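You operate a simulated robot arm through the tools that you are given. There is no shell and no other tool. Be economical: measure what you need, move in short steps, check, and stop when the job is done.

Carry out the task below with a simulated two-armed robot. There is one attempt and no reset: what you move stays moved.

## Task
Pick up the black tiny potted plant from the free end of the steel table with one hand, pass it to the other hand and put it on the top of the store bench. Put two of the filter cartridges from the top of the lab bench on the top of the air handler. Take the scrub pad on the top of the lab bench and put it away on the white ledge under the crank. Open the middle drawer of the lab bench, put the beige hand brush from the top of the lab bench in the inside of the middle drawer of the lab bench and shut the drawer again. Put the seed tube labelled "W-21" from the top of the steel pump bench on the top deck of the trolley and the seed tube that says "S-35" on the left low shelf of the steel table. Put the sample jar on the top deck of the trolley away on the top of the steel pump bench. Put one of the blue tags from the top of the tag table on the cream seed packet on the top of the lab bench. Take the blue cane and put it on the top of the steel pump bench. Pull the sliding door open. The order is free. Set down upright: tiny potted plant, sample jar, blue cane.

Only the result counts: the job must be done as asked and must still hold three seconds after the hand-in. Knocking over, shifting, dropping, spilling or breaking anything else fails it.

## Robot
Two 7-joint arms with two-finger parallel grippers on one trunk, on a base that drives. Base frame: it is fixed to the floor where the robot stands at the start and does not move with it; the origin is under the middle of the robot, x ahead of it, y to its left, z up. Lengths are in mm, angles in rad, forces in N, time in s.
The left shoulder is at the start at [50, 165, 1080], the right one opposite. With the tool pointing down near the work surface each hand reaches from about 100 to 680 mm from the robot's upright axis, wherever it stands, measured 20 degrees to its own side. Places, roughly: blue cane (3x3x36 cm) [3000, 300, 900]; blue tag [3000, -250, 750]; filter cartridge [6000, -1500, 750]; hand brush [4750, -1250, 750]; inside of the middle drawer of the lab bench [5800, -1500, 600]; left low shelf of the steel table [700, 1500, 300]; middle drawer of the lab bench [5800, -1400, 700]; sample jar [2000, -1250, 750]; scrub pad (6x9x5 cm) [5000, -1400, 800]; seed packet [5500, -1250, 750]; seed tube [2500, -1500, 1000]; sliding door [-100, 5900, 1000]; tiny potted plant [500, 0, 750]; top deck of the trolley [1900, -1600, 700]; top of the air handler [8100, 800, 1000]; top of the steel pump bench [2600, -1600, 800]; top of the store bench [-100, -1700, 800]; white ledge under the crank [8400, -1400, 900]. Payload 3.91 kg a hand.
The TCP of each hand is the grasp point between the finger pads, 30 mm short of the fingertips. In the tool frame z runs along the fingers and y along their closing line. Largest opening 110 mm; finger width 20, thickness 10; the body of the gripper, 48 by 112 mm, starts 55 mm behind the TCP.
Orientation is that of the tool frame in the base frame, as a unit quaternion [w, x, y, z]. With the fingers straight down and closing along the base's y, the tool's x points along the base's -x, its y along +y and its z along -z.

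## Interface
- The arms move only by the tool play_rows. It takes "left_rows", "right_rows" or both (then of equal length, played together; a hand with none holds still); each is a list that holds one entry, the list of rows, each a list of 7 numbers: the opening, from 0 (shut) to 1 (fully open), then the shift along the tool's x, y, z in mm, then the turn, a rotation vector about the tool's x, y, z in rad. In form: [[[gripper, tx, ty, tz, ax, ay, az], ...]]. A call has 1 to 12 rows; each row is the pose to reach, as a shift and turn from the pose commanded when the call began, along the tool's axes at that moment. A row lasts 0.2 s, in which the tool goes at most 50 mm and 0.15 rad; a call with a longer step from one row to the next is refused whole, and so is a gripper value outside its range. A pose out of reach is approached as far as the arm can. The call stops where the force on the tool passes 40 N (or 10 N more than at its start, if that is more) or the arm is blocked; 0.2 s more then pass. The fingers move at their own pace (about 45 mm/s each) and stop on an object; they squeeze with about 21 N. The grip force told is the motor's: it shows also when the fingers shut on nothing. Time passes only in rows, and 0.2 s behind the last, so rows that repeat a pose let the fingers close. The reply holds the time, the measured pose of the TCP, the force on the tool along the base axes, the opening and the grip force, in the units named above and with some noise, with the torque about the TCP (base axes, N m) and any sound that the robot's microphone picked up, and new pictures: "pictures" is both (left out), scene, wrist or none (wrist: the cameras of the hands that moved).
- Cameras (640 x 400 px; columns grow to the right, rows downward): "scene" is now at [116.3, -8.2, 1254]; the picture's right is [-0.07, -1.00, 0.00], its down [-0.55, 0.04, -0.83] and it looks along [0.83, -0.06, -0.55] (base axes); focal length 249 px, centre (320, 200). "left" rides on the left gripper at [72, -17, -103] in its tool frame; the picture's right is [0.23, 0.97, 0.00], its down [-0.76, 0.18, -0.62] and it looks along [-0.61, 0.14, 0.78] (tool axes); focal length 222 px, centre (320, 200). "right" rides on the right gripper at [72, 17, -103] in its tool frame; the picture's right is [-0.23, 0.97, 0.00], its down [-0.76, -0.18, -0.62] and it looks along [-0.61, -0.14, 0.78] (tool axes); focal length 222 px, centre (320, 200). There is no depth. A picture from a camera that has moved, and an enlarged one, comes with that camera's place and axes in the base frame and with its lens.
- move_column(by): slides the trunk up (or, below 0, down) by that many mm; the arms and the scene camera ride with it, the base frame stays. It gives what a move gives, with no picture.
- drive_base(legs): drives the robot by 1 to 6 legs, each [ahead, left, turn to the left] in mm, mm and rad, along the robot's own axes; the way and the turn of a leg run together, so that a leg with both is an arc; at most 1500 mm and 3.142 rad a leg. The arms and the cameras ride along, it lands a little off, and it stops where it bumps. It gives what a move gives, and a new picture of the scene camera.
- pan_tilt(pan, tilt): turns the head with the scene camera to pan (to the left, within 1.396 rad either way) and tilt (down, from -0.506 to 1.204), counted from straight ahead of the robot. It gives what a move gives, and a new picture of the scene camera.
- inspect(camera, box): a new picture of the part [left, top, right, bottom] of that camera's present view, enlarged. It takes no simulated time.
- hand_in(): hands the job in; it is judged then, once.

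Go step by step. Nothing tells you exact positions but the pictures and the camera data: compare them with the known pose of the tool, close in by small moves and look again before you grip or let go. The budget is 567 turns and 360 pictures, counting those below and the enlarged ones. Unless the task says otherwise, let go and move clear before handing in.

The tools are called after "Call:" as name(argument=value, ...) on one line, values as JSON. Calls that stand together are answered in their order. play_rows: Moves the arms, as the interface text tells. Its arguments: {"type":"object","properties":{"left_rows":{"type":"array","items":{"type":"array","items":{"type":"array","items":{"type":"number"}}}},"right_rows":{"type":"array","items":{"type":"array","items":{"type":"array","items":{"type":"number"}}}},"pictures":{"type":"string","enum":["both","scene","wrist","none"]}},"required":[]} The other tools are called the same way: move_column (by) slides the trunk up or down; drive_base (legs) drives the base; pan_tilt (pan, tilt) turns the head that bears the scene camera; inspect (camera, box) takes an enlarged picture of a part of a camera's view; hand_in () hands the job in.

At the start:

```text
time: 0.0
left_tcp_pos: [485.0, 138.3, 1054.8]
left_tool_rot: [0.0, 0.0, 1.0, 0.0]
left_contact_force: [0.3, 0.2, 0.0]
left_torque: [0.02, -0.01, 0.01]
left_gripper_width: 110.1
left_grasp_force: 0.0
right_tcp_pos: [412.0, -302.8, 1049.5]
right_tool_rot: [0.0, 0.0, 1.0, 0.001]
right_contact_force: [-0.7, 0.3, 1.4]
right_torque: [0.01, -0.03, -0.03]
right_gripper_width: 109.9
right_grasp_force: 0.1
trunk travel left (down, up): [-300.0, 203.0]
robot x, y, heading: [3.0, -2.5, 0.003]
head pan, tilt: [-0.075, 0.586]
```

scene: 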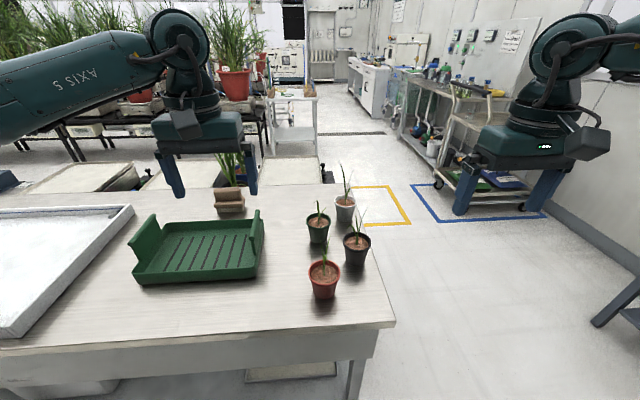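
right: 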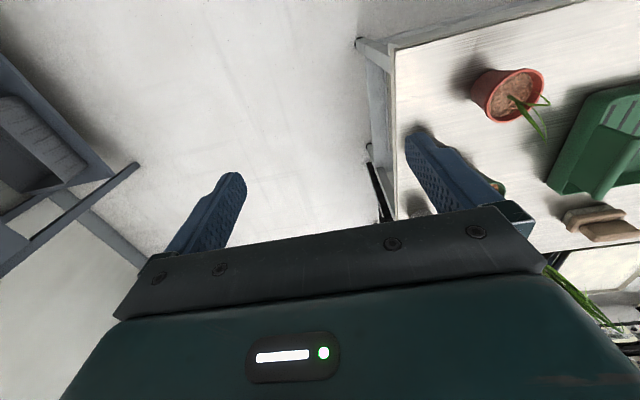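
left: 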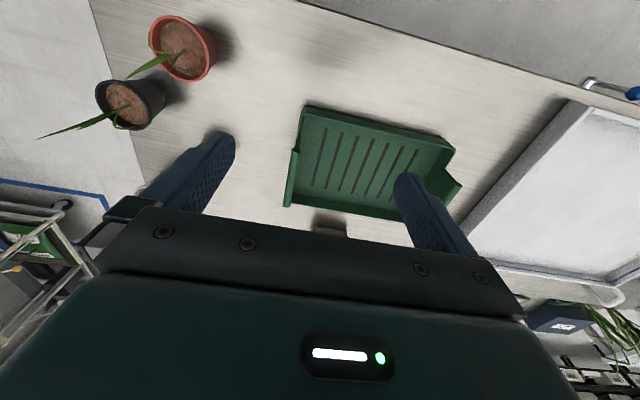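

The steel table is ahead with four pots, the black one right of centre. I enlarge that area first.

Call:
inspect(camera="scene", box=[270, 140, 430, 310])

Call:
inspect(camera="scene", box=[240, 0, 640, 220])

```text
2.35 times, centred on (350, 225) of scene
camera zoom: at [116.3, -8.2, 1254.0], right [-0.07, -1.0, 0.0], down [-0.55, 0.04, -0.83], along [0.83, -0.06, -0.55], focal length 586 px, centre (249, 141)
```

zoom: 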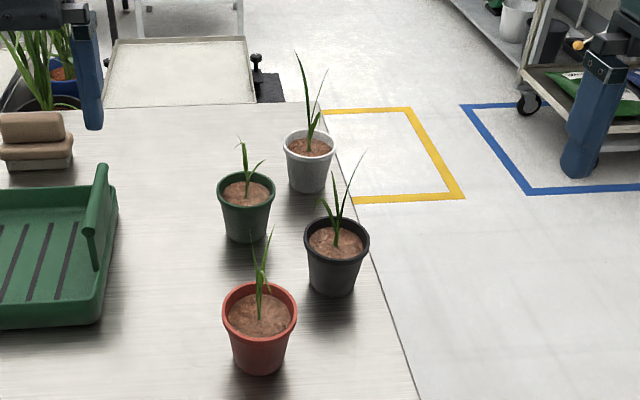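

```text
1.60 times, centred on (440, 110) of scene
camera zoom: at [116.3, -8.2, 1254.0], right [-0.07, -1.0, 0.0], down [-0.55, 0.04, -0.83], along [0.83, -0.06, -0.55], focal length 398 px, centre (128, 344)
```

zoom: 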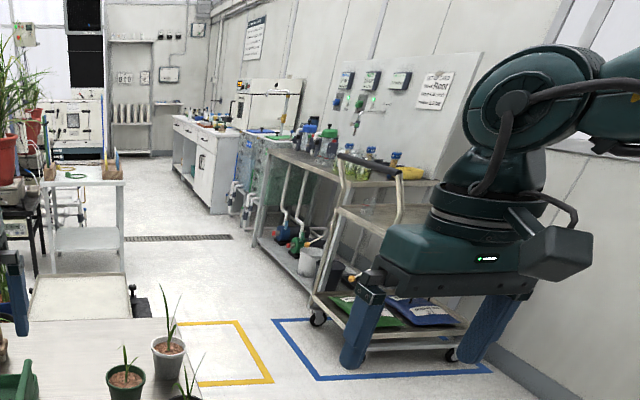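

The black pot stands at about (583,-139) with its rim near z 807, and the table top is near z 740, its right edge at y -194. I'll turn the right hand level (pointing +y), so it can grip the pot from the table's side, clear of the leaves.

Call:
play_rows(right_rows=[[[1, -14, -4, 12, -0.0865, 0.0865, 0.0865], [1, -28, -8, 25, -0.173, 0.173, 0.173], [1, -42, -12, 37, -0.2595, 0.2595, 0.2595], [1, -56, -16, 50, -0.346, 0.346, 0.346], [1, -70, -20, 62, -0.4325, 0.4325, 0.4325], [1, -84, -24, 75, -0.519, 0.519, 0.519], [1, -98, -28, 87, -0.6055, 0.6055, 0.6055], [1, -112, -32, 100, -0.692, 0.692, 0.692], [1, -126, -36, 112, -0.7785, 0.7785, 0.7785], [1, -140, -40, 125, -0.865, 0.865, 0.865], [1, -155, -44, 137, -0.9515, 0.9515, 0.9515], [1, -171, -47, 150, -1.038, 1.038, 1.038]]], pictures="scene")

```text
time: 2.6
left_tcp_pos: [485.9, 139.8, 1055.9]
left_tool_rot: [-0.001, 0.0, 1.0, 0.001]
left_contact_force: [1.0, 0.1, -0.9]
left_torque: [0.01, -0.02, 0.01]
left_gripper_width: 110.0
left_grasp_force: 0.0
right_tcp_pos: [490.8, -357.5, 987.4]
right_tool_rot: [-0.452, 0.453, 0.621, 0.453]
right_contact_force: [0.4, -1.1, -0.8]
right_torque: [0.03, -0.03, 0.03]
right_gripper_width: 110.0
right_grasp_force: 0.1
right hand out of reach, approached as far as the arm can: row 8, 9, 10, 11, 12
trunk travel left (down, up): [-300.0, 203.0]
robot x, y, heading: [1.4, -1.4, 0.003]
head pan, tilt: [-0.075, 0.586]
camera scene: at [116.6, -7.7, 1253.9], right [-0.07, -1.0, 0.0], down [-0.55, 0.04, -0.83], along [0.83, -0.06, -0.55], focal length 249 px, centre (320, 200)
```

scene: 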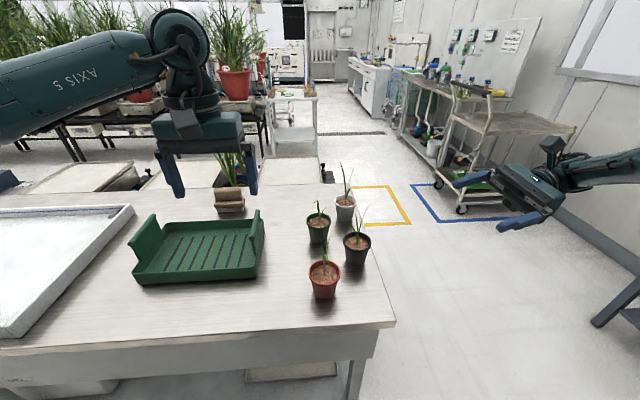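

The arm is at full stretch there. I lower the trunk and shift the base to the right and slightly ahead.

Call:
drive_base(legs=[[0, -230, 0], [70, 0, 0]])

Call:
move_column(by=-120)

```text
time: 5.8
left_tcp_pos: [555.3, -93.8, 1055.4]
left_tool_rot: [0.0, 0.001, 1.0, 0.0]
left_contact_force: [1.0, 0.1, 0.0]
left_torque: [0.03, 0.01, 0.02]
left_gripper_width: 110.0
left_grasp_force: 0.0
right_tcp_pos: [558.7, -589.7, 986.5]
right_tool_rot: [-0.451, 0.453, 0.622, 0.452]
right_contact_force: [0.1, 0.4, 1.1]
right_torque: [-0.02, 0.0, 0.07]
right_gripper_width: 110.1
right_grasp_force: 0.0
trunk travel left (down, up): [-300.0, 203.0]
robot x, y, heading: [68.0, -232.9, -0.003]
head pan, tilt: [-0.075, 0.586]
camera scene: at [185.8, -239.1, 1253.9], right [-0.08, -1.0, 0.0], down [-0.55, 0.04, -0.83], along [0.83, -0.06, -0.55], focal length 249 px, centre (320, 200)
```

scene: 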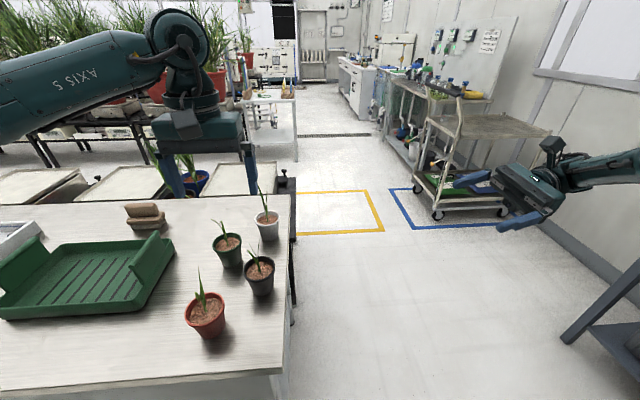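

```text
time: 7.3
left_tcp_pos: [554.2, -92.2, 936.1]
left_tool_rot: [0.0, 0.002, 1.0, 0.001]
left_contact_force: [-0.3, 0.7, -0.1]
left_torque: [-0.04, 0.01, -0.01]
left_gripper_width: 110.1
left_grasp_force: 0.2
right_tcp_pos: [557.9, -590.0, 867.0]
right_tool_rot: [-0.451, 0.453, 0.622, 0.453]
right_contact_force: [0.0, -1.0, -0.4]
right_torque: [-0.02, 0.0, -0.02]
right_gripper_width: 110.0
right_grasp_force: 0.0
trunk travel left (down, up): [-180.0, 323.0]
robot x, y, heading: [70.2, -230.4, -0.004]
head pan, tilt: [-0.075, 0.586]
```

Call:
play_rows(right_rows=[[[1, 0, 0, 0, -0.085, 0.085, 0.085], [1, 0, 0, 0, -0.17, 0.171, 0.171], [1, 0, 0, 0, -0.17, 0.171, 0.171]]], left_rows=[[[1, 0, 40, -20, 0, 0, 0], [1, 0, 80, -40, 0, 0, 0], [1, 0, 120, -60, 0, 0, 0]]], pictures="none")

```text
time: 8.1
left_tcp_pos: [554.5, 24.7, 995.4]
left_tool_rot: [0.0, 0.002, 1.0, -0.001]
left_contact_force: [0.1, -0.4, -0.4]
left_torque: [-0.02, 0.01, 0.0]
left_gripper_width: 110.1
left_grasp_force: 0.1
right_tcp_pos: [558.9, -589.6, 866.0]
right_tool_rot: [0.5, -0.5, -0.5, -0.5]
right_contact_force: [-0.1, -0.2, -0.3]
right_torque: [0.02, -0.02, 0.02]
right_gripper_width: 110.0
right_grasp_force: 0.1
trunk travel left (down, up): [-180.0, 323.0]
robot x, y, heading: [65.8, -235.3, 0.001]
head pan, tilt: [-0.075, 0.586]
```

Call:
play_rows(right_rows=[[[1, -12, 3, 44, 0, 0, 0], [1, -24, 6, 88, 0, 0, 0], [1, -36, 9, 132, 0, 0, 0], [1, -48, 12, 176, 0, 0, 0], [1, -60, 15, 220, 0, 0, 0], [1, -72, 18, 264, 0, 0, 0], [1, -84, 21, 308, 0, 0, 0], [1, -91, 24, 345, 0, 0, 0], [1, -91, 24, 345, 0, 0, 0]]])

```text
time: 10.1
left_tcp_pos: [555.0, 25.4, 996.0]
left_tool_rot: [-0.001, 0.001, 1.0, 0.0]
left_contact_force: [0.3, -0.5, 0.1]
left_torque: [-0.02, -0.02, -0.01]
left_gripper_width: 110.0
left_grasp_force: 0.0
right_tcp_pos: [531.0, -290.0, 840.7]
right_tool_rot: [-0.499, 0.501, 0.5, 0.5]
right_contact_force: [0.2, -0.7, 0.7]
right_torque: [-0.01, 0.01, 0.04]
right_gripper_width: 109.9
right_grasp_force: 0.1
right hand out of reach, approached as far as the arm can: row 4, 5, 6, 7, 8, 9
trunk travel left (down, up): [-180.0, 323.0]
robot x, y, heading: [67.5, -233.7, -0.004]
head pan, tilt: [-0.075, 0.586]
camera scene: at [185.1, -239.1, 1134.0], right [-0.08, -1.0, 0.0], down [-0.55, 0.04, -0.83], along [0.83, -0.06, -0.55], focal length 249 px, centre (320, 200)
camera right: at [548.2, -393.9, 913.3], right [0.97, 0.0, -0.23], down [-0.18, -0.62, -0.76], along [-0.14, 0.78, -0.61], focal length 222 px, centre (320, 200)
```

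scene: 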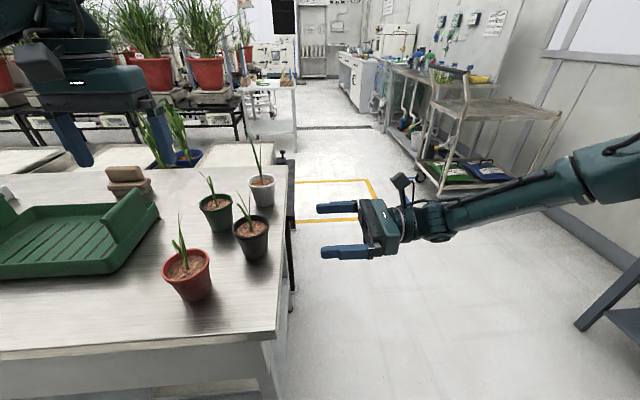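
right: 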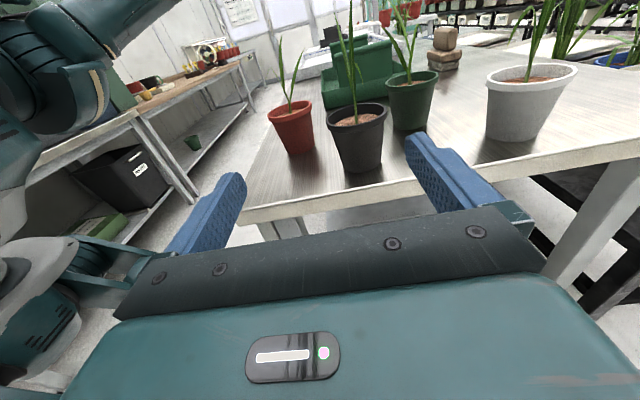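

The sideways reach fails, so I'll go round and face the table from its right side. First I back off to the right, then point the right hand forward.

Call:
drive_base(legs=[[0, -450, 0]])

Call:
play_rows(right_rows=[[[1, 0, -6, -12, -0.145, 0, 0], [1, 0, -12, -24, -0.29, 0, 0], [1, 0, -18, -36, -0.435, 0, 0], [1, 0, -24, -48, -0.58, 0, 0], [1, 0, -30, -60, -0.725, 0, 0], [1, 0, -36, -72, -0.87, 0, 0], [1, 0, -42, -84, -1.015, 0, 0], [1, 0, -48, -96, -1.16, 0, 0], [1, 0, -54, -108, -1.305, 0, 0], [1, 0, -60, -120, -1.45, 0, 0], [1, 0, -60, -130, -1.571, 0, 0]]], pictures="none")

```text
time: 14.6
left_tcp_pos: [552.9, -422.0, 997.7]
left_tool_rot: [-0.001, 0.0, 1.0, 0.0]
left_contact_force: [0.1, 0.3, 0.3]
left_torque: [0.0, 0.01, 0.0]
left_gripper_width: 109.9
left_grasp_force: 0.0
right_tcp_pos: [531.6, -736.3, 841.9]
right_tool_rot: [-0.5, 0.5, 0.5, 0.5]
right_contact_force: [0.8, -0.3, -0.4]
right_torque: [0.02, 0.03, -0.01]
right_gripper_width: 109.8
right_grasp_force: 0.1
trunk travel left (down, up): [-180.0, 323.0]
robot x, y, heading: [67.6, -682.2, 0.0]
head pan, tilt: [-0.075, 0.586]
camera scene: at [184.6, -686.2, 1134.0], right [-0.07, -1.0, 0.0], down [-0.55, 0.04, -0.83], along [0.83, -0.06, -0.55], focal length 249 px, centre (320, 200)
```

scene: 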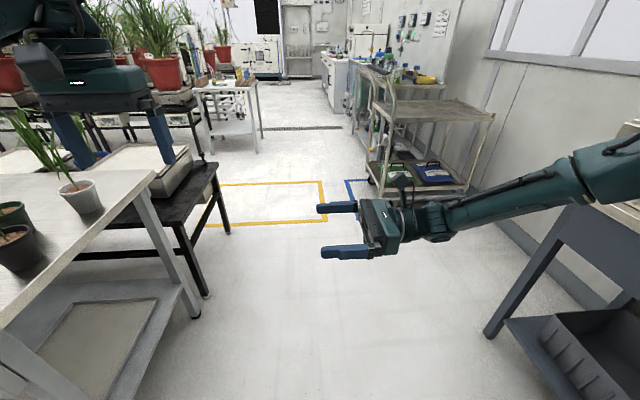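

```text
time: 17.0
left_tcp_pos: [554.0, -421.4, 996.2]
left_tool_rot: [-0.001, -0.001, 1.0, 0.0]
left_contact_force: [0.4, -0.2, 0.2]
left_torque: [0.0, -0.01, -0.01]
left_gripper_width: 110.1
left_grasp_force: 0.0
right_tcp_pos: [489.4, -860.5, 827.4]
right_tool_rot: [0.001, 0.707, -0.001, 0.707]
right_contact_force: [-0.4, 0.0, -0.7]
right_torque: [-0.02, 0.01, -0.01]
right_gripper_width: 110.1
right_grasp_force: 0.1
right hand out of reach, approached as far as the arm can: row 3, 4, 5, 6, 9, 10, 11
trunk travel left (down, up): [-180.0, 323.0]
robot x, y, heading: [66.1, -679.3, -0.003]
head pan, tilt: [-0.075, 0.586]
```

Call:
drive_base(legs=[[0, 0, 1.571], [0, -350, 0]])

```text
time: 24.5
left_tcp_pos: [151.8, -193.0, 995.5]
left_tool_rot: [0.0, 0.714, -0.7, 0.0]
left_contact_force: [0.4, 0.7, -0.3]
left_torque: [-0.01, 0.0, 0.02]
left_gripper_width: 110.1
left_grasp_force: 0.1
right_tcp_pos: [593.9, -248.0, 829.7]
right_tool_rot: [-0.504, 0.495, 0.505, 0.496]
right_contact_force: [0.2, 0.4, 0.0]
right_torque: [0.0, 0.0, 0.01]
right_gripper_width: 110.1
right_grasp_force: 0.0
trunk travel left (down, up): [-180.0, 323.0]
robot x, y, heading: [419.5, -670.2, 1.586]
head pan, tilt: [-0.075, 0.586]
camera scene: at [420.5, -556.0, 1134.0], right [1.0, -0.05, 0.0], down [-0.03, -0.55, -0.83], along [0.05, 0.83, -0.55], focal length 249 px, centre (320, 200)
```

scene: 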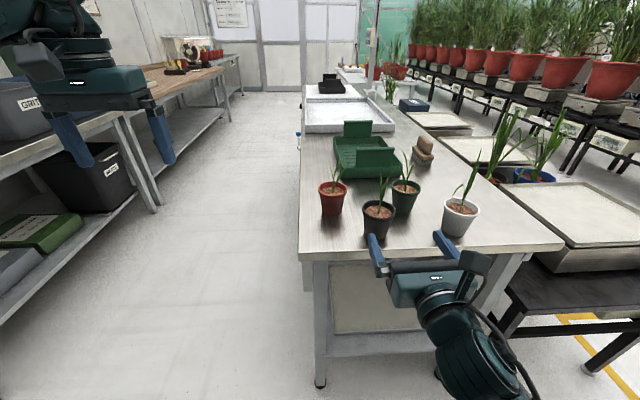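

Call:
inspect(camera="scene", box=[300, 140, 500, 265])

Call:
inspect(camera="right", box=[0, 0, 640, 400])

```text
3.20 times, centred on (400, 202) of scene
camera zoom: at [420.5, -556.0, 1134.0], right [1.0, -0.05, 0.0], down [-0.03, -0.55, -0.83], along [0.05, 0.83, -0.55], focal length 797 px, centre (64, 192)
```

zoom: 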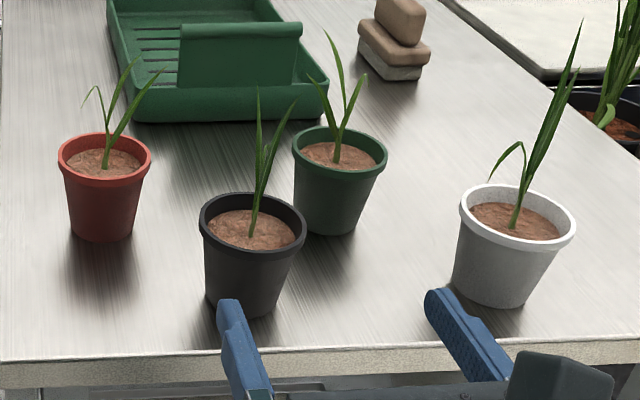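

```text
1.00 times, centred on (320, 200) of right (not enlarged: the box is as wide or as high as the picture)
camera zoom: at [611.6, -351.7, 900.5], right [0.97, 0.02, -0.23], down [-0.16, -0.63, -0.76], along [-0.16, 0.78, -0.61], focal length 222 px, centre (320, 200)
```

zoom: 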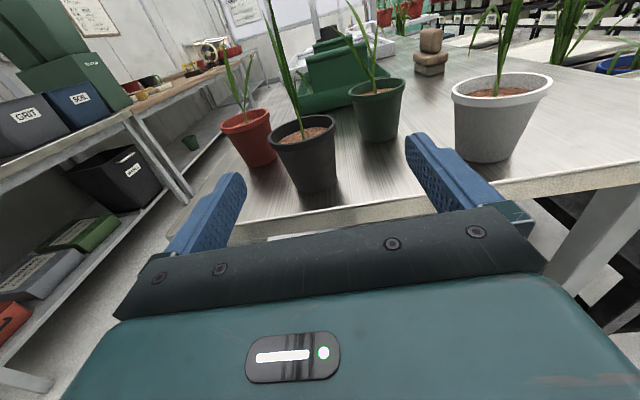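

Triangulated: pot axis at about (575,-140), rim z ~825, table z ~757. I lower the hand in front of the pot and look.

Call:
play_rows(right_rows=[[[1, -26, -9, 8, 0, 0, 0], [1, -53, -18, 15, 0, 0, 0], [1, -53, -18, 15, 0, 0, 0]]])

```text
time: 25.3
left_tcp_pos: [152.0, -192.9, 996.1]
left_tool_rot: [0.0, 0.714, -0.701, 0.0]
left_contact_force: [-0.6, 0.0, 0.9]
left_torque: [0.01, 0.04, 0.01]
left_gripper_width: 109.6
left_grasp_force: 0.0
right_tcp_pos: [574.3, -234.8, 775.4]
right_tool_rot: [-0.504, 0.495, 0.505, 0.496]
right_contact_force: [-0.2, 0.4, -0.5]
right_torque: [-0.03, 0.01, 0.01]
right_gripper_width: 110.1
right_grasp_force: 0.0
trunk travel left (down, up): [-180.0, 323.0]
robot x, y, heading: [415.4, -674.4, 1.589]
head pan, tilt: [-0.075, 0.586]
camera scene: at [420.5, -556.0, 1134.0], right [1.0, -0.05, 0.0], down [-0.03, -0.55, -0.83], along [0.05, 0.83, -0.55], focal length 249 px, centre (320, 200)
camera right: at [592.6, -338.2, 847.7], right [0.97, 0.02, -0.23], down [-0.16, -0.63, -0.76], along [-0.16, 0.78, -0.61], focal length 222 px, centre (320, 200)
```

scene: 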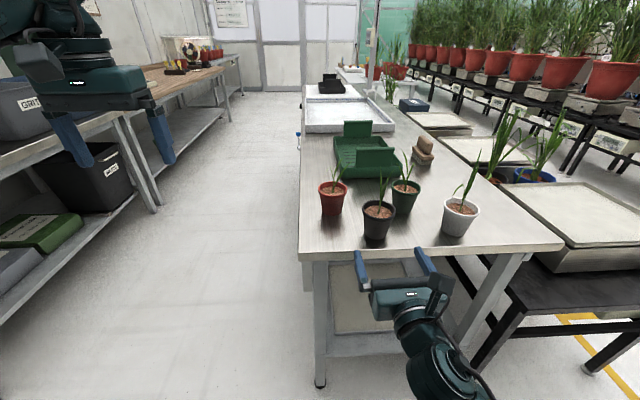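
right: 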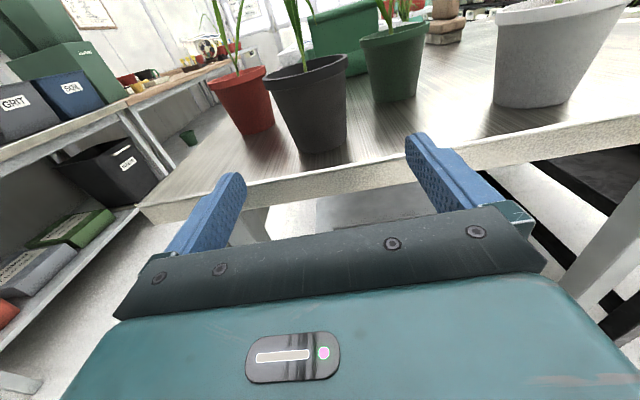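

The pot is at about (569,-139). I advance 82 mm, 4 mm left, and close.

Call:
play_rows(right_rows=[[[1, 0, -2, 30, 0, 0, 0], [1, 0, -4, 60, 0, 0, 0], [1, 0, -4, 82, 0, 0, 0], [1, 0, -4, 82, 0, 0, 0], [0, 0, -4, 82, 0, 0, 0], [0, 0, -4, 82, 0, 0, 0], [0, 0, -4, 82, 0, 0, 0], [0, 0, -4, 82, 0, 0, 0], [0, 0, -4, 82, 0, 0, 0]]])

```text
time: 27.3
left_tcp_pos: [151.7, -193.2, 995.6]
left_tool_rot: [0.0, 0.714, -0.7, 0.001]
left_contact_force: [-0.3, 0.3, -0.4]
left_torque: [0.0, 0.05, -0.02]
left_gripper_width: 109.9
left_grasp_force: 0.0
right_tcp_pos: [570.0, -153.3, 776.0]
right_tool_rot: [-0.505, 0.494, 0.505, 0.495]
right_contact_force: [0.7, 0.5, 1.4]
right_torque: [0.05, -0.05, 0.02]
right_gripper_width: 57.1
right_grasp_force: 20.7
trunk travel left (down, up): [-180.0, 323.0]
robot x, y, heading: [417.4, -678.9, 1.588]
head pan, tilt: [-0.075, 0.586]
camera scene: at [420.5, -556.0, 1134.0], right [1.0, -0.05, 0.0], down [-0.03, -0.55, -0.83], along [0.05, 0.83, -0.55], focal length 249 px, centre (320, 200)
camera right: at [587.9, -255.7, 847.8], right [0.97, 0.02, -0.23], down [-0.16, -0.63, -0.76], along [-0.16, 0.78, -0.61], focal length 222 px, centre (320, 200)
```

scene: 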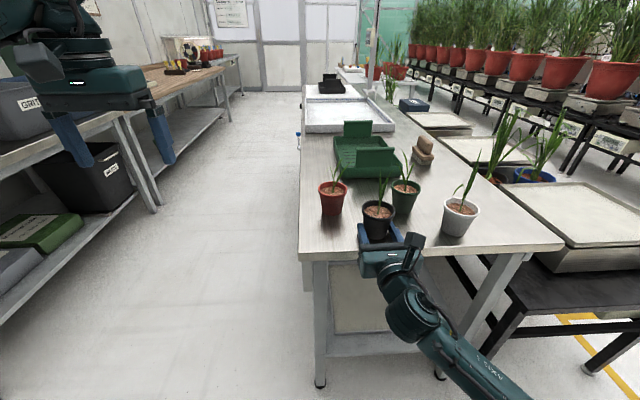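
right: 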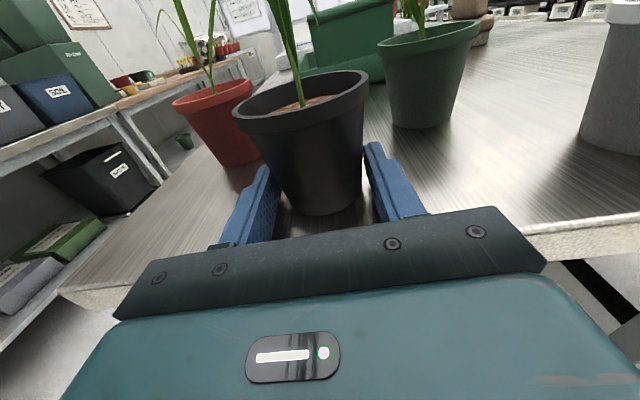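

Gripped. I lift it and back off from the table.

Call:
play_rows(right_rows=[[[0, 30, 0, 0, 0, 0, 0], [0, 65, 0, 0, 0, 0, 0], [0, 90, 0, 0, 0, 0, 0], [0, 90, 0, 0, 0, 0, 0]]], pictures="none")

Call:
drive_base(legs=[[-250, 150, 0]])

```text
time: 28.3
left_tcp_pos: [152.6, -192.6, 996.6]
left_tool_rot: [0.0, 0.714, -0.7, 0.0]
left_contact_force: [1.0, 0.3, -1.0]
left_torque: [0.02, 0.02, 0.0]
left_gripper_width: 109.9
left_grasp_force: 0.0
right_tcp_pos: [568.8, -152.5, 867.2]
right_tool_rot: [-0.505, 0.494, 0.506, 0.495]
right_contact_force: [1.0, -0.1, -1.2]
right_torque: [0.0, 0.02, 0.02]
right_gripper_width: 56.7
right_grasp_force: 21.4
trunk travel left (down, up): [-180.0, 323.0]
robot x, y, heading: [417.7, -675.6, 1.592]
head pan, tilt: [-0.075, 0.586]
```

```text
time: 30.3
left_tcp_pos: [9.3, -443.3, 996.6]
left_tool_rot: [0.0, 0.713, -0.701, 0.001]
left_contact_force: [0.6, 0.0, -0.1]
left_torque: [0.0, -0.01, -0.03]
left_gripper_width: 109.8
left_grasp_force: 0.0
right_tcp_pos: [428.1, -405.7, 865.5]
right_tool_rot: [-0.504, 0.495, 0.505, 0.496]
right_contact_force: [0.8, -0.3, -2.1]
right_torque: [-0.02, 0.01, 0.0]
right_gripper_width: 56.9
right_grasp_force: 20.9
trunk travel left (down, up): [-180.0, 323.0]
robot x, y, heading: [275.7, -925.6, 1.589]
head pan, tilt: [-0.075, 0.586]
camera scene: at [277.8, -808.0, 1134.0], right [1.0, -0.06, 0.0], down [-0.03, -0.55, -0.83], along [0.05, 0.83, -0.55], focal length 249 px, centre (320, 200)
```

scene: 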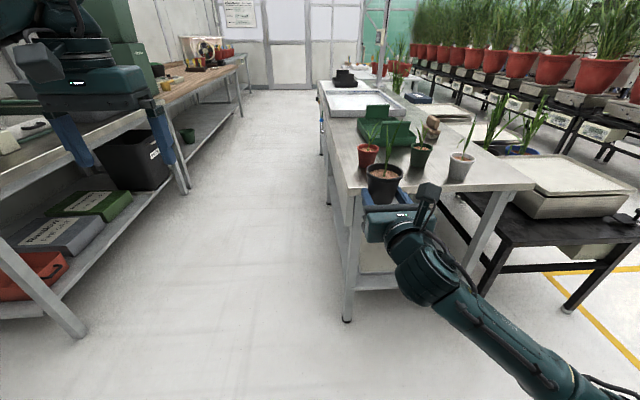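

Pot is held. Now I prepare the handover: right hand turned to point forward-left, left hand levelled to point forward-right, meeting in front of the robot.

Call:
play_rows(right_rows=[[[0, 0, -13, -7, 0.065, 0, 0], [0, 0, -26, -14, 0.131, 0, 0], [0, 0, -39, -21, 0.196, 0, 0], [0, 0, -52, -28, 0.262, 0, 0], [0, 0, -65, -35, 0.327, 0, 0], [0, 0, -78, -42, 0.393, 0, 0], [0, 0, -91, -50, 0.458, 0, 0], [0, 0, -104, -57, 0.524, 0, 0], [0, 0, -117, -64, 0.589, 0, 0], [0, 0, -130, -71, 0.655, 0, 0], [0, 0, -142, -79, 0.72, 0, 0], [0, 0, -153, -86, 0.785, 0, 0]]], left_rows=[[[1, 9, -1, 5, 0.1015, 0.042, -0.1015], [1, 18, -1, 9, 0.203, 0.084, -0.203], [1, 27, -2, 14, 0.3045, 0.126, -0.3045], [1, 36, -3, 19, 0.406, 0.168, -0.406], [1, 45, -3, 23, 0.5075, 0.21, -0.5075], [1, 54, -4, 28, 0.609, 0.252, -0.609], [1, 63, -5, 33, 0.7105, 0.294, -0.7105], [1, 72, -5, 37, 0.812, 0.336, -0.812], [1, 80, -6, 42, 0.9135, 0.378, -0.9135], [1, 89, -7, 47, 1.015, 0.42, -1.015], [1, 98, -7, 51, 1.1165, 0.462, -1.1165], [1, 107, -8, 56, 1.218, 0.504, -1.218]]], pictures="scene")

```text
time: 32.9
left_tcp_pos: [18.9, -551.5, 940.7]
left_tool_rot: [-0.224, 0.817, -0.058, 0.529]
left_contact_force: [0.0, -0.3, -0.1]
left_torque: [0.02, 0.0, -0.06]
left_gripper_width: 110.1
left_grasp_force: 0.1
right_tcp_pos: [276.0, -493.9, 865.9]
right_tool_rot: [-0.655, 0.263, 0.657, 0.265]
right_contact_force: [0.9, 0.5, -1.7]
right_torque: [-0.02, 0.03, 0.0]
right_gripper_width: 56.9
right_grasp_force: 20.5
trunk travel left (down, up): [-180.0, 323.0]
robot x, y, heading: [277.1, -925.8, 1.588]
head pan, tilt: [-0.075, 0.586]
camera scene: at [277.8, -807.9, 1134.0], right [1.0, -0.06, 0.0], down [-0.03, -0.55, -0.83], along [0.05, 0.83, -0.55], focal length 249 px, centre (320, 200)
```

scene: 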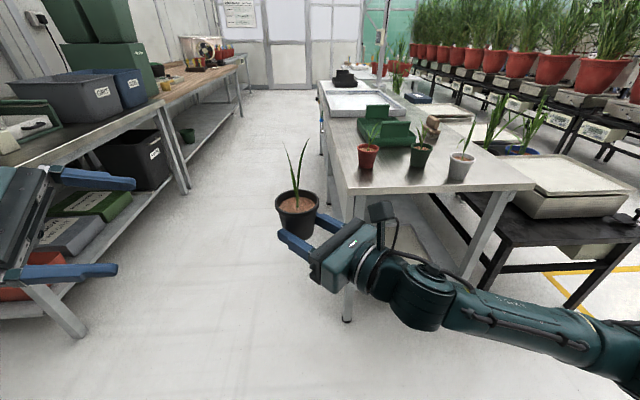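

Call:
play_rows(left_rows=[[[0.82, 6, 12, 24, 0.09, 0.037, -0.09], [0.82, 12, 24, 48, 0.18, 0.075, -0.18], [0.82, 18, 35, 73, 0.271, 0.112, -0.271], [0.82, 24, 47, 97, 0.361, 0.149, -0.361], [0.82, 30, 59, 121, 0.452, 0.187, -0.452], [0.82, 35.7, 70.9, 145.4, 0.542, 0.224, -0.542], [0.82, 35.7, 70.9, 145.4, 0.542, 0.224, -0.542]]])

```text
time: 34.5
left_tcp_pos: [174.5, -533.7, 868.1]
left_tool_rot: [-0.278, 0.651, 0.276, 0.65]
left_contact_force: [-0.1, 0.6, 0.1]
left_torque: [0.0, 0.0, 0.03]
left_gripper_width: 89.9
left_grasp_force: 0.1
left hand out of reach, approached as far as the arm can: row 4, 5, 6, 7
right_tcp_pos: [275.2, -493.1, 865.7]
right_tool_rot: [-0.655, 0.264, 0.657, 0.266]
right_contact_force: [0.1, 0.7, -0.8]
right_torque: [-0.03, -0.02, -0.01]
right_gripper_width: 56.8
right_grasp_force: 21.0
trunk travel left (down, up): [-180.0, 323.0]
robot x, y, heading: [273.2, -926.2, 1.589]
head pan, tilt: [-0.075, 0.586]
camera scene: at [277.8, -807.9, 1134.0], right [1.0, -0.06, 0.0], down [-0.03, -0.55, -0.83], along [0.05, 0.83, -0.55], focal length 249 px, centre (320, 200)
camera left: at [90.0, -595.0, 941.0], right [0.7, -0.68, 0.23], down [-0.3, -0.57, -0.76], along [0.64, 0.46, -0.61], focal length 222 px, centre (320, 200)
```

scene: 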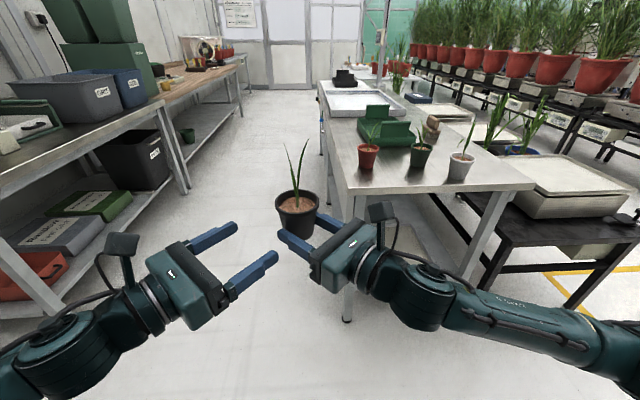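
left: 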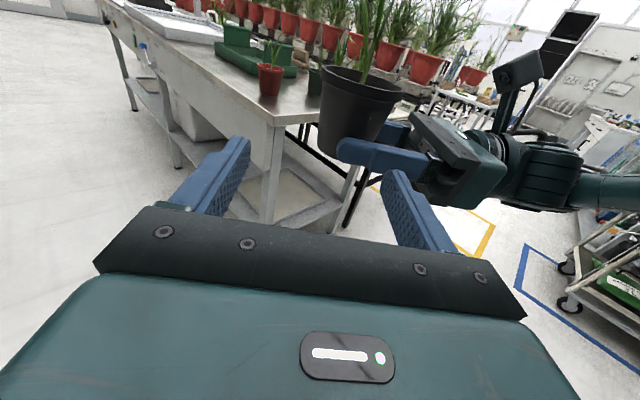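

Call:
play_rows(right_rows=[[[0, 0, 10, 12, 0, 0, 0], [0, 0, 20, 25, 0, 0, 0], [0, 0, 30, 37, 0, 0, 0], [0, 0, 30, 37, 0, 0, 0]]], left_rows=[[[0.82, 8, 0, 0, 0, 0, 0], [0.82, 15, 0, 0, 0, 0, 0], [0.82, 23, 0, 0, 0, 0, 0], [0.82, 23, 0, 0, 0, 0, 0]]])

```text
time: 35.5
left_tcp_pos: [173.5, -525.0, 888.9]
left_tool_rot: [-0.276, 0.651, 0.276, 0.651]
left_contact_force: [0.6, 0.0, -0.4]
left_torque: [0.04, 0.0, 0.0]
left_gripper_width: 90.4
left_grasp_force: 0.0
left hand out of reach, approached as far as the arm can: row 2, 3, 4
right_tcp_pos: [270.7, -447.1, 866.5]
right_tool_rot: [-0.655, 0.265, 0.656, 0.265]
right_contact_force: [-0.1, 0.0, -0.9]
right_torque: [-0.03, 0.0, -0.02]
right_gripper_width: 56.8
right_grasp_force: 20.7
trunk travel left (down, up): [-180.0, 323.0]
robot x, y, heading: [273.7, -924.9, 1.593]
head pan, tilt: [-0.075, 0.586]
camera scene: at [277.8, -807.9, 1134.0], right [1.0, -0.06, 0.0], down [-0.03, -0.55, -0.83], along [0.05, 0.83, -0.55], focal length 249 px, centre (320, 200)
camera right: at [356.8, -506.6, 938.2], right [0.68, 0.7, -0.23], down [0.33, -0.56, -0.76], along [-0.66, 0.44, -0.61], focal length 222 px, centre (320, 200)
camera left: at [88.6, -587.4, 960.9], right [0.7, -0.68, 0.23], down [-0.31, -0.57, -0.76], along [0.65, 0.46, -0.61], focal length 222 px, centre (320, 200)
```

scene: 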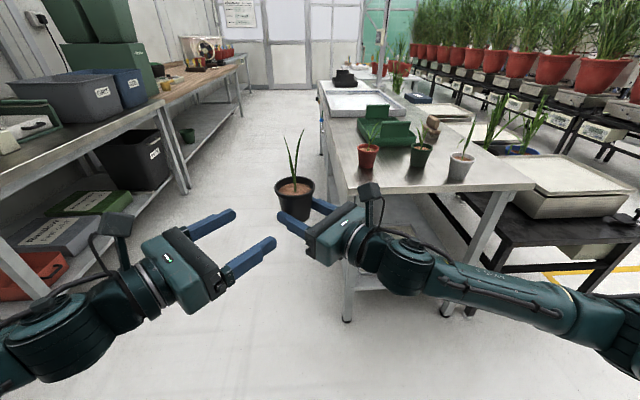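
right: 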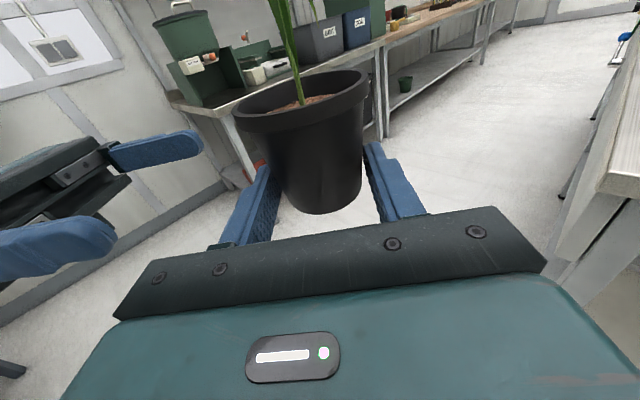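
left: 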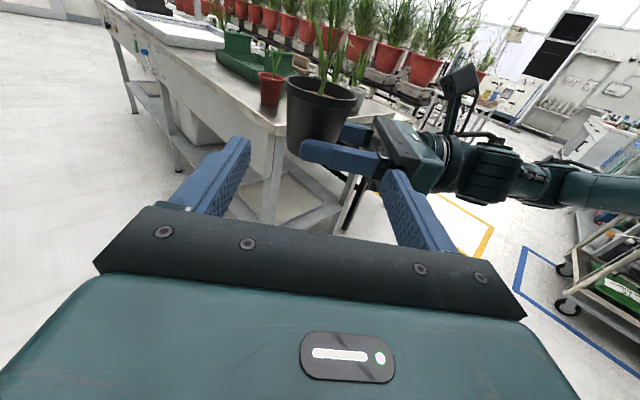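

Left hand is lined up about 124 mm from the pot, 25 mm above the right fingers. I advance the left hand and close it on the upper pot wall.

Call:
play_rows(left_rows=[[[0.82, 3, 4, 30, 0, 0, 0], [0.82, 3, 4, 60, 0, 0, 0], [0.82, 3, 4, 90, 0, 0, 0], [0.82, 3, 4, 117, 0, 0, 0], [0.82, 3, 4, 117, 0, 0, 0]]])

```text
time: 36.7
left_tcp_pos: [257.6, -445.2, 891.5]
left_tool_rot: [-0.277, 0.651, 0.276, 0.651]
left_contact_force: [-0.2, 0.1, -0.4]
left_torque: [-0.01, 0.02, 0.0]
left_gripper_width: 90.2
left_grasp_force: 0.1
right_tcp_pos: [271.1, -447.2, 867.4]
right_tool_rot: [-0.655, 0.264, 0.656, 0.266]
right_contact_force: [0.4, 0.4, -1.0]
right_torque: [0.0, 0.02, 0.0]
right_gripper_width: 56.6
right_grasp_force: 21.2
trunk travel left (down, up): [-180.0, 323.0]
robot x, y, heading: [271.9, -923.1, 1.584]
head pan, tilt: [-0.075, 0.586]
camera scene: at [277.8, -807.9, 1134.0], right [1.0, -0.06, 0.0], down [-0.03, -0.55, -0.83], along [0.05, 0.83, -0.55], focal length 249 px, centre (320, 200)
camera left: at [172.5, -507.1, 963.8], right [0.7, -0.68, 0.23], down [-0.31, -0.57, -0.76], along [0.64, 0.46, -0.61], focal length 222 px, centre (320, 200)
```

scene: 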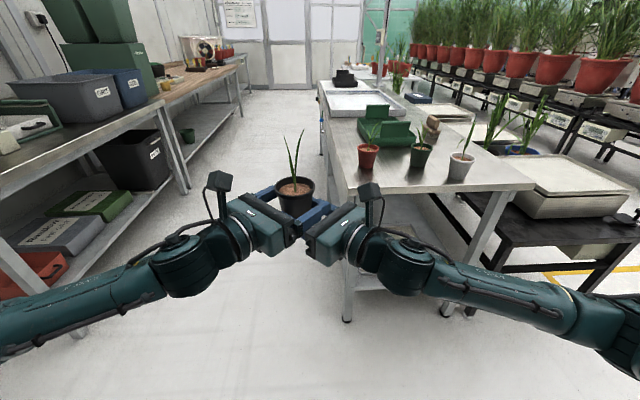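
left: 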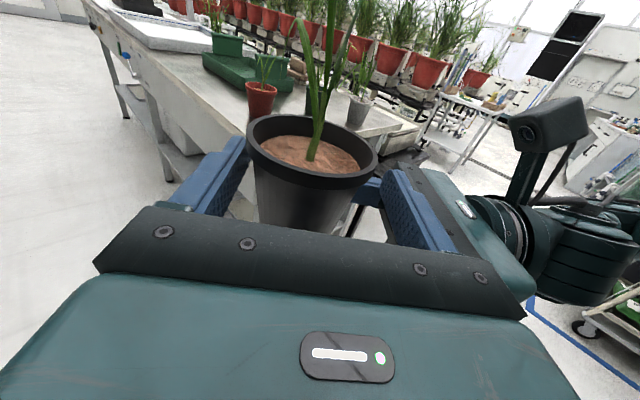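

Well placed. I close the left hand.

Call:
play_rows(left_rows=[[[0, 0, 0, 0, 0, 0, 0], [0, 0, 0, 0, 0, 0, 0], [0, 0, 0, 0, 0, 0, 0], [0, 0, 0, 0, 0, 0, 0]]], pictures="none")

```text
time: 37.7
left_tcp_pos: [254.9, -444.8, 890.8]
left_tool_rot: [-0.277, 0.651, 0.277, 0.651]
left_contact_force: [-7.1, 14.1, 1.4]
left_torque: [0.08, -0.11, -0.06]
left_gripper_width: 65.0
left_grasp_force: 20.9
right_tcp_pos: [270.4, -446.8, 865.7]
right_tool_rot: [-0.655, 0.265, 0.656, 0.266]
right_contact_force: [7.3, -13.8, -4.0]
right_torque: [0.22, 0.23, 0.27]
right_gripper_width: 55.7
right_grasp_force: 20.8
trunk travel left (down, up): [-180.0, 323.0]
robot x, y, heading: [276.8, -923.7, 1.587]
head pan, tilt: [-0.075, 0.586]
```

Both hold it. Now the right hand opens and withdraws backwards.

Call:
play_rows(right_rows=[[[0.3, 0, 0, 0, 0, 0, 0], [0.7, 0, 0, 0, 0, 0, 0], [0.8, 0, 0, 0, 0, 0, 0], [0.8, 0, 0, -5, 0, 0, 0], [0.8, 0, 0, -40, 0, 0, 0], [0.8, 0, 0, -80, 0, 0, 0], [0.8, 0, 0, -120, 0, 0, 0]]], pictures="both")

```text
time: 39.3
left_tcp_pos: [255.7, -444.9, 892.3]
left_tool_rot: [-0.276, 0.651, 0.275, 0.651]
left_contact_force: [0.5, 0.8, -1.1]
left_torque: [0.01, 0.01, 0.03]
left_gripper_width: 64.8
left_grasp_force: 21.3
right_tcp_pos: [356.1, -532.0, 865.9]
right_tool_rot: [-0.655, 0.263, 0.657, 0.265]
right_contact_force: [-0.7, -1.0, 0.3]
right_torque: [-0.01, 0.0, 0.04]
right_gripper_width: 88.1
right_grasp_force: 0.1
trunk travel left (down, up): [-180.0, 323.0]
robot x, y, heading: [270.9, -925.7, 1.585]
head pan, tilt: [-0.075, 0.586]
camera scene: at [277.8, -807.9, 1134.0], right [1.0, -0.06, 0.0], down [-0.03, -0.55, -0.83], along [0.05, 0.83, -0.55], focal length 249 px, centre (320, 200)
camera right: at [441.2, -591.7, 937.0], right [0.68, 0.7, -0.23], down [0.33, -0.56, -0.76], along [-0.66, 0.44, -0.61], focal length 222 px, centre (320, 200)
```

scene: 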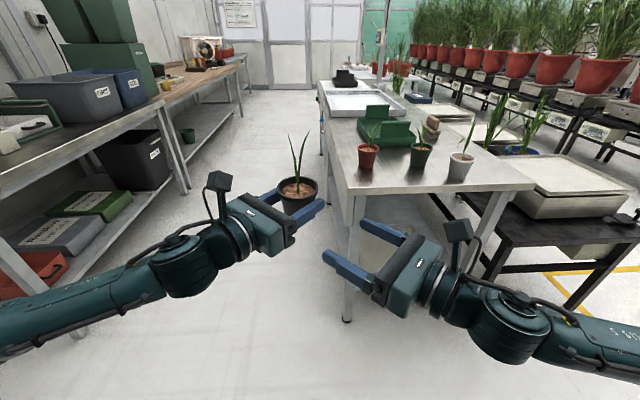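
right: 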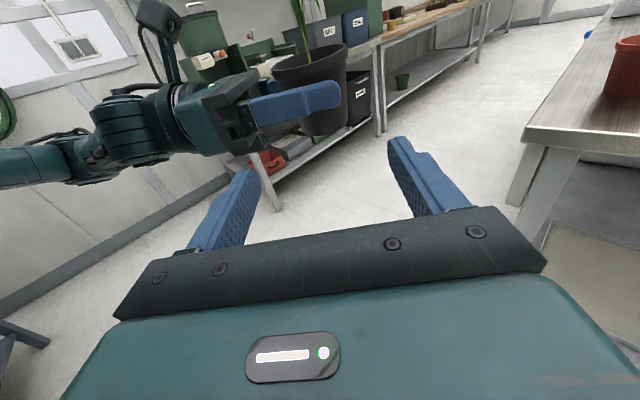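

The plant is in the left hand. I turn round to face the store bench.

Call:
drive_base(legs=[[0, 0, 3.12]])

```text
time: 44.6
left_tcp_pos: [-100.9, -1196.7, 909.0]
left_tool_rot: [0.717, -0.059, -0.691, -0.063]
left_contact_force: [0.2, -0.4, -1.5]
left_torque: [0.01, 0.04, -0.08]
left_gripper_width: 64.2
left_grasp_force: 21.6
right_tcp_pos: [-88.9, -1100.0, 863.4]
right_tool_rot: [0.523, 0.474, -0.522, 0.479]
right_contact_force: [0.4, 1.0, -0.3]
right_torque: [0.05, 0.01, 0.0]
right_gripper_width: 88.1
right_grasp_force: 0.0
trunk travel left (down, up): [-180.0, 323.0]
robot x, y, heading: [270.9, -923.3, -2.45]
head pan, tilt: [-0.075, 0.586]
stopped in leg 1: the robot was blocked; the commanded pose is now the measured one
camera scene: at [169.6, -990.5, 1133.2], right [-0.58, 0.82, -0.01], down [0.46, 0.32, -0.83], along [-0.68, -0.48, -0.55], focal length 249 px, centre (320, 200)
```

scene: 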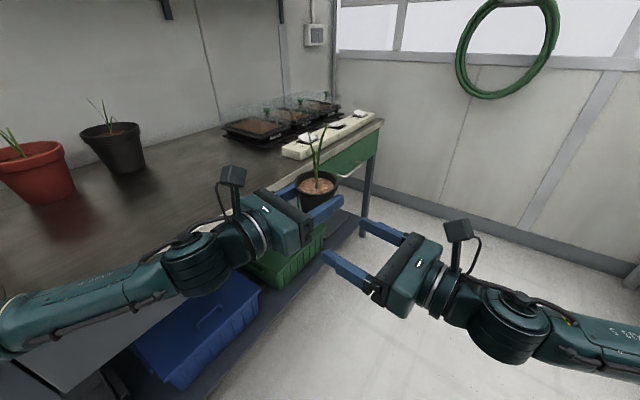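

The left forearm touched the store bench, which is closer than I thought; the plant is still held. I turn back, move away from the bench, then face it.

Call:
drive_base(legs=[[0, 0, -0.35], [0, -330, 0], [0, 0, 1.23]])

```text
time: 52.2
left_tcp_pos: [145.4, -1074.3, 909.4]
left_tool_rot: [0.675, 0.247, -0.647, 0.256]
left_contact_force: [-0.7, 0.7, -1.0]
left_torque: [0.03, -0.03, 0.01]
left_gripper_width: 64.2
left_grasp_force: 21.3
right_tcp_pos: [77.2, -1003.5, 866.2]
right_tool_rot: [0.267, 0.655, -0.266, 0.655]
right_contact_force: [0.2, 0.6, -0.6]
right_torque: [0.01, -0.02, 0.02]
right_gripper_width: 88.0
right_grasp_force: 0.0
trunk travel left (down, up): [-180.0, 323.0]
robot x, y, heading: [163.1, -610.7, -1.566]
head pan, tilt: [-0.075, 0.586]
camera scene: at [152.7, -730.6, 1134.0], right [-1.0, 0.07, 0.0], down [0.04, 0.55, -0.83], along [-0.06, -0.83, -0.55], focal length 249 px, centre (320, 200)
```

scene: 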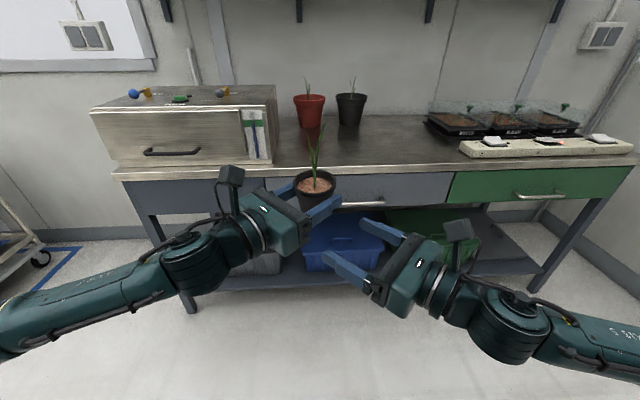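

Call:
move_column(by=100)

Call:
play_rows(left_rows=[[[0, 0, 0, 0, 0, -0.041, 0], [0, 0, 0, 0, 0, -0.041, 0]]], right_rows=[[[0.8, 0, 0, -30, 0, 0, 0], [0.8, 0, 0, -60, 0, 0, 0]]], pictures="none")

Call:
drive_base(legs=[[300, 0, 0]])

Call:
inspect(camera="left", box=[0, 0, 640, 400])

```text
time: 53.6
left_tcp_pos: [145.9, -1073.8, 1008.7]
left_tool_rot: [0.676, 0.246, -0.646, 0.255]
left_contact_force: [-0.4, 0.0, -1.0]
left_torque: [-0.01, 0.01, 0.02]
left_gripper_width: 64.1
left_grasp_force: 21.2
right_tcp_pos: [75.8, -1001.9, 965.1]
right_tool_rot: [0.268, 0.654, -0.266, 0.655]
right_contact_force: [0.5, 0.6, -0.4]
right_torque: [-0.02, 0.02, 0.01]
right_gripper_width: 87.6
right_grasp_force: 0.0
trunk travel left (down, up): [-280.0, 223.0]
robot x, y, heading: [163.6, -609.5, -1.561]
head pan, tilt: [-0.075, 0.586]
```

```text
time: 54.2
left_tcp_pos: [144.7, -1072.8, 1008.5]
left_tool_rot: [0.661, 0.252, -0.661, 0.251]
left_contact_force: [-0.3, -0.6, -1.4]
left_torque: [0.0, -0.02, 0.03]
left_gripper_width: 64.2
left_grasp_force: 20.8
right_tcp_pos: [27.7, -989.2, 949.2]
right_tool_rot: [0.266, 0.655, -0.265, 0.656]
right_contact_force: [1.1, 0.1, 0.3]
right_torque: [0.0, -0.01, -0.03]
right_gripper_width: 88.1
right_grasp_force: 0.1
right hand out of reach, approached as far as the arm can: row 1, 2
trunk travel left (down, up): [-280.0, 223.0]
robot x, y, heading: [162.9, -611.6, -1.558]
head pan, tilt: [-0.075, 0.586]
```

```text
time: 56.2
left_tcp_pos: [148.5, -1374.4, 1009.3]
left_tool_rot: [0.662, 0.251, -0.661, 0.25]
left_contact_force: [0.7, 0.7, -0.9]
left_torque: [-0.02, -0.02, -0.02]
left_gripper_width: 64.3
left_grasp_force: 21.5
right_tcp_pos: [28.4, -1290.2, 948.6]
right_tool_rot: [0.268, 0.654, -0.266, 0.656]
right_contact_force: [0.1, 0.0, 0.5]
right_torque: [0.0, -0.03, 0.0]
right_gripper_width: 88.1
right_grasp_force: 0.1
trunk travel left (down, up): [-280.0, 223.0]
robot x, y, heading: [160.4, -912.3, -1.559]
head pan, tilt: [-0.075, 0.586]
camera scene: at [154.6, -1031.6, 1233.9], right [-1.0, 0.07, 0.0], down [0.04, 0.55, -0.83], along [-0.06, -0.83, -0.55], focal length 249 px, centre (320, 200)
```

scene: 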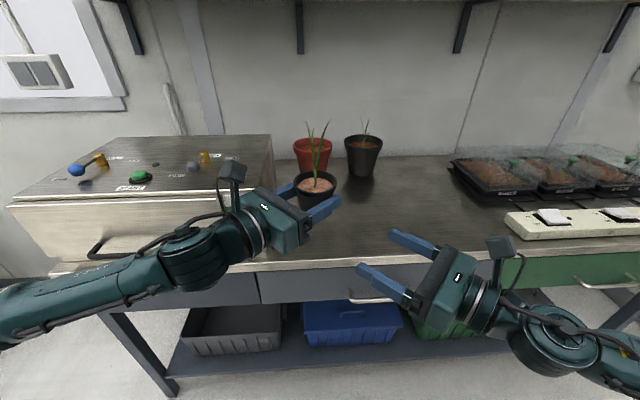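

```text
1.00 times, centred on (320, 200) of left (not enlarged: the box is as wide or as high as the picture)
camera zoom: at [235.5, -1318.0, 1081.7], right [-0.64, 0.73, 0.23], down [0.35, 0.55, -0.76], along [-0.68, -0.41, -0.61], focal length 222 px, centre (320, 200)
```

zoom: 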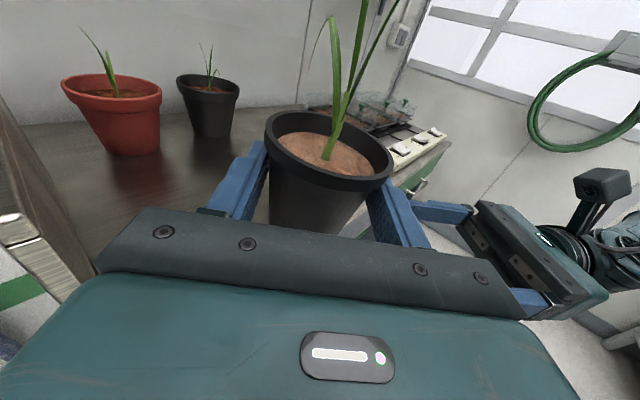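

Call:
inspect(camera="scene", box=[300, 150, 460, 300])

Call:
move_column(by=220)

Call:
inspect(camera="scene", box=[300, 150, 460, 300])

```text
2.67 times, centred on (380, 225) of scene
camera zoom: at [154.6, -1031.6, 1233.9], right [-1.0, 0.07, 0.0], down [0.04, 0.55, -0.83], along [-0.06, -0.83, -0.55], focal length 664 px, centre (160, 133)
```

zoom: 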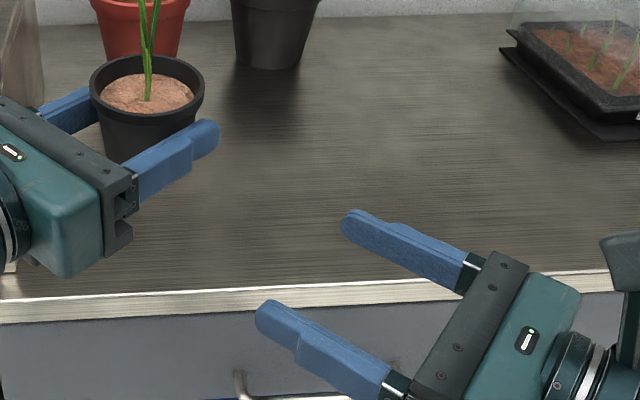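

```text
time: 58.5
left_tcp_pos: [147.0, -1374.1, 1229.0]
left_tool_rot: [-0.662, -0.249, 0.662, -0.25]
left_contact_force: [0.5, 0.1, -0.2]
left_torque: [0.01, 0.0, -0.02]
left_gripper_width: 64.0
left_grasp_force: 20.8
right_tcp_pos: [29.4, -1291.1, 1168.7]
right_tool_rot: [0.268, 0.654, -0.267, 0.656]
right_contact_force: [0.4, 0.0, 0.3]
right_torque: [0.02, -0.01, -0.01]
right_gripper_width: 88.2
right_grasp_force: 0.0
trunk travel left (down, up): [-500.0, 3.0]
robot x, y, heading: [164.0, -914.3, -1.563]
head pan, tilt: [-0.075, 0.586]
```

```text
2.67 times, centred on (380, 225) of scene
camera zoom: at [154.6, -1031.5, 1453.9], right [-1.0, 0.07, 0.0], down [0.04, 0.55, -0.83], along [-0.06, -0.83, -0.55], focal length 664 px, centre (160, 133)
```

zoom: 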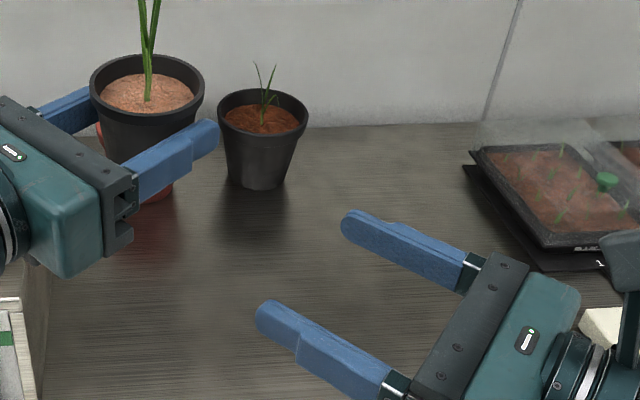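

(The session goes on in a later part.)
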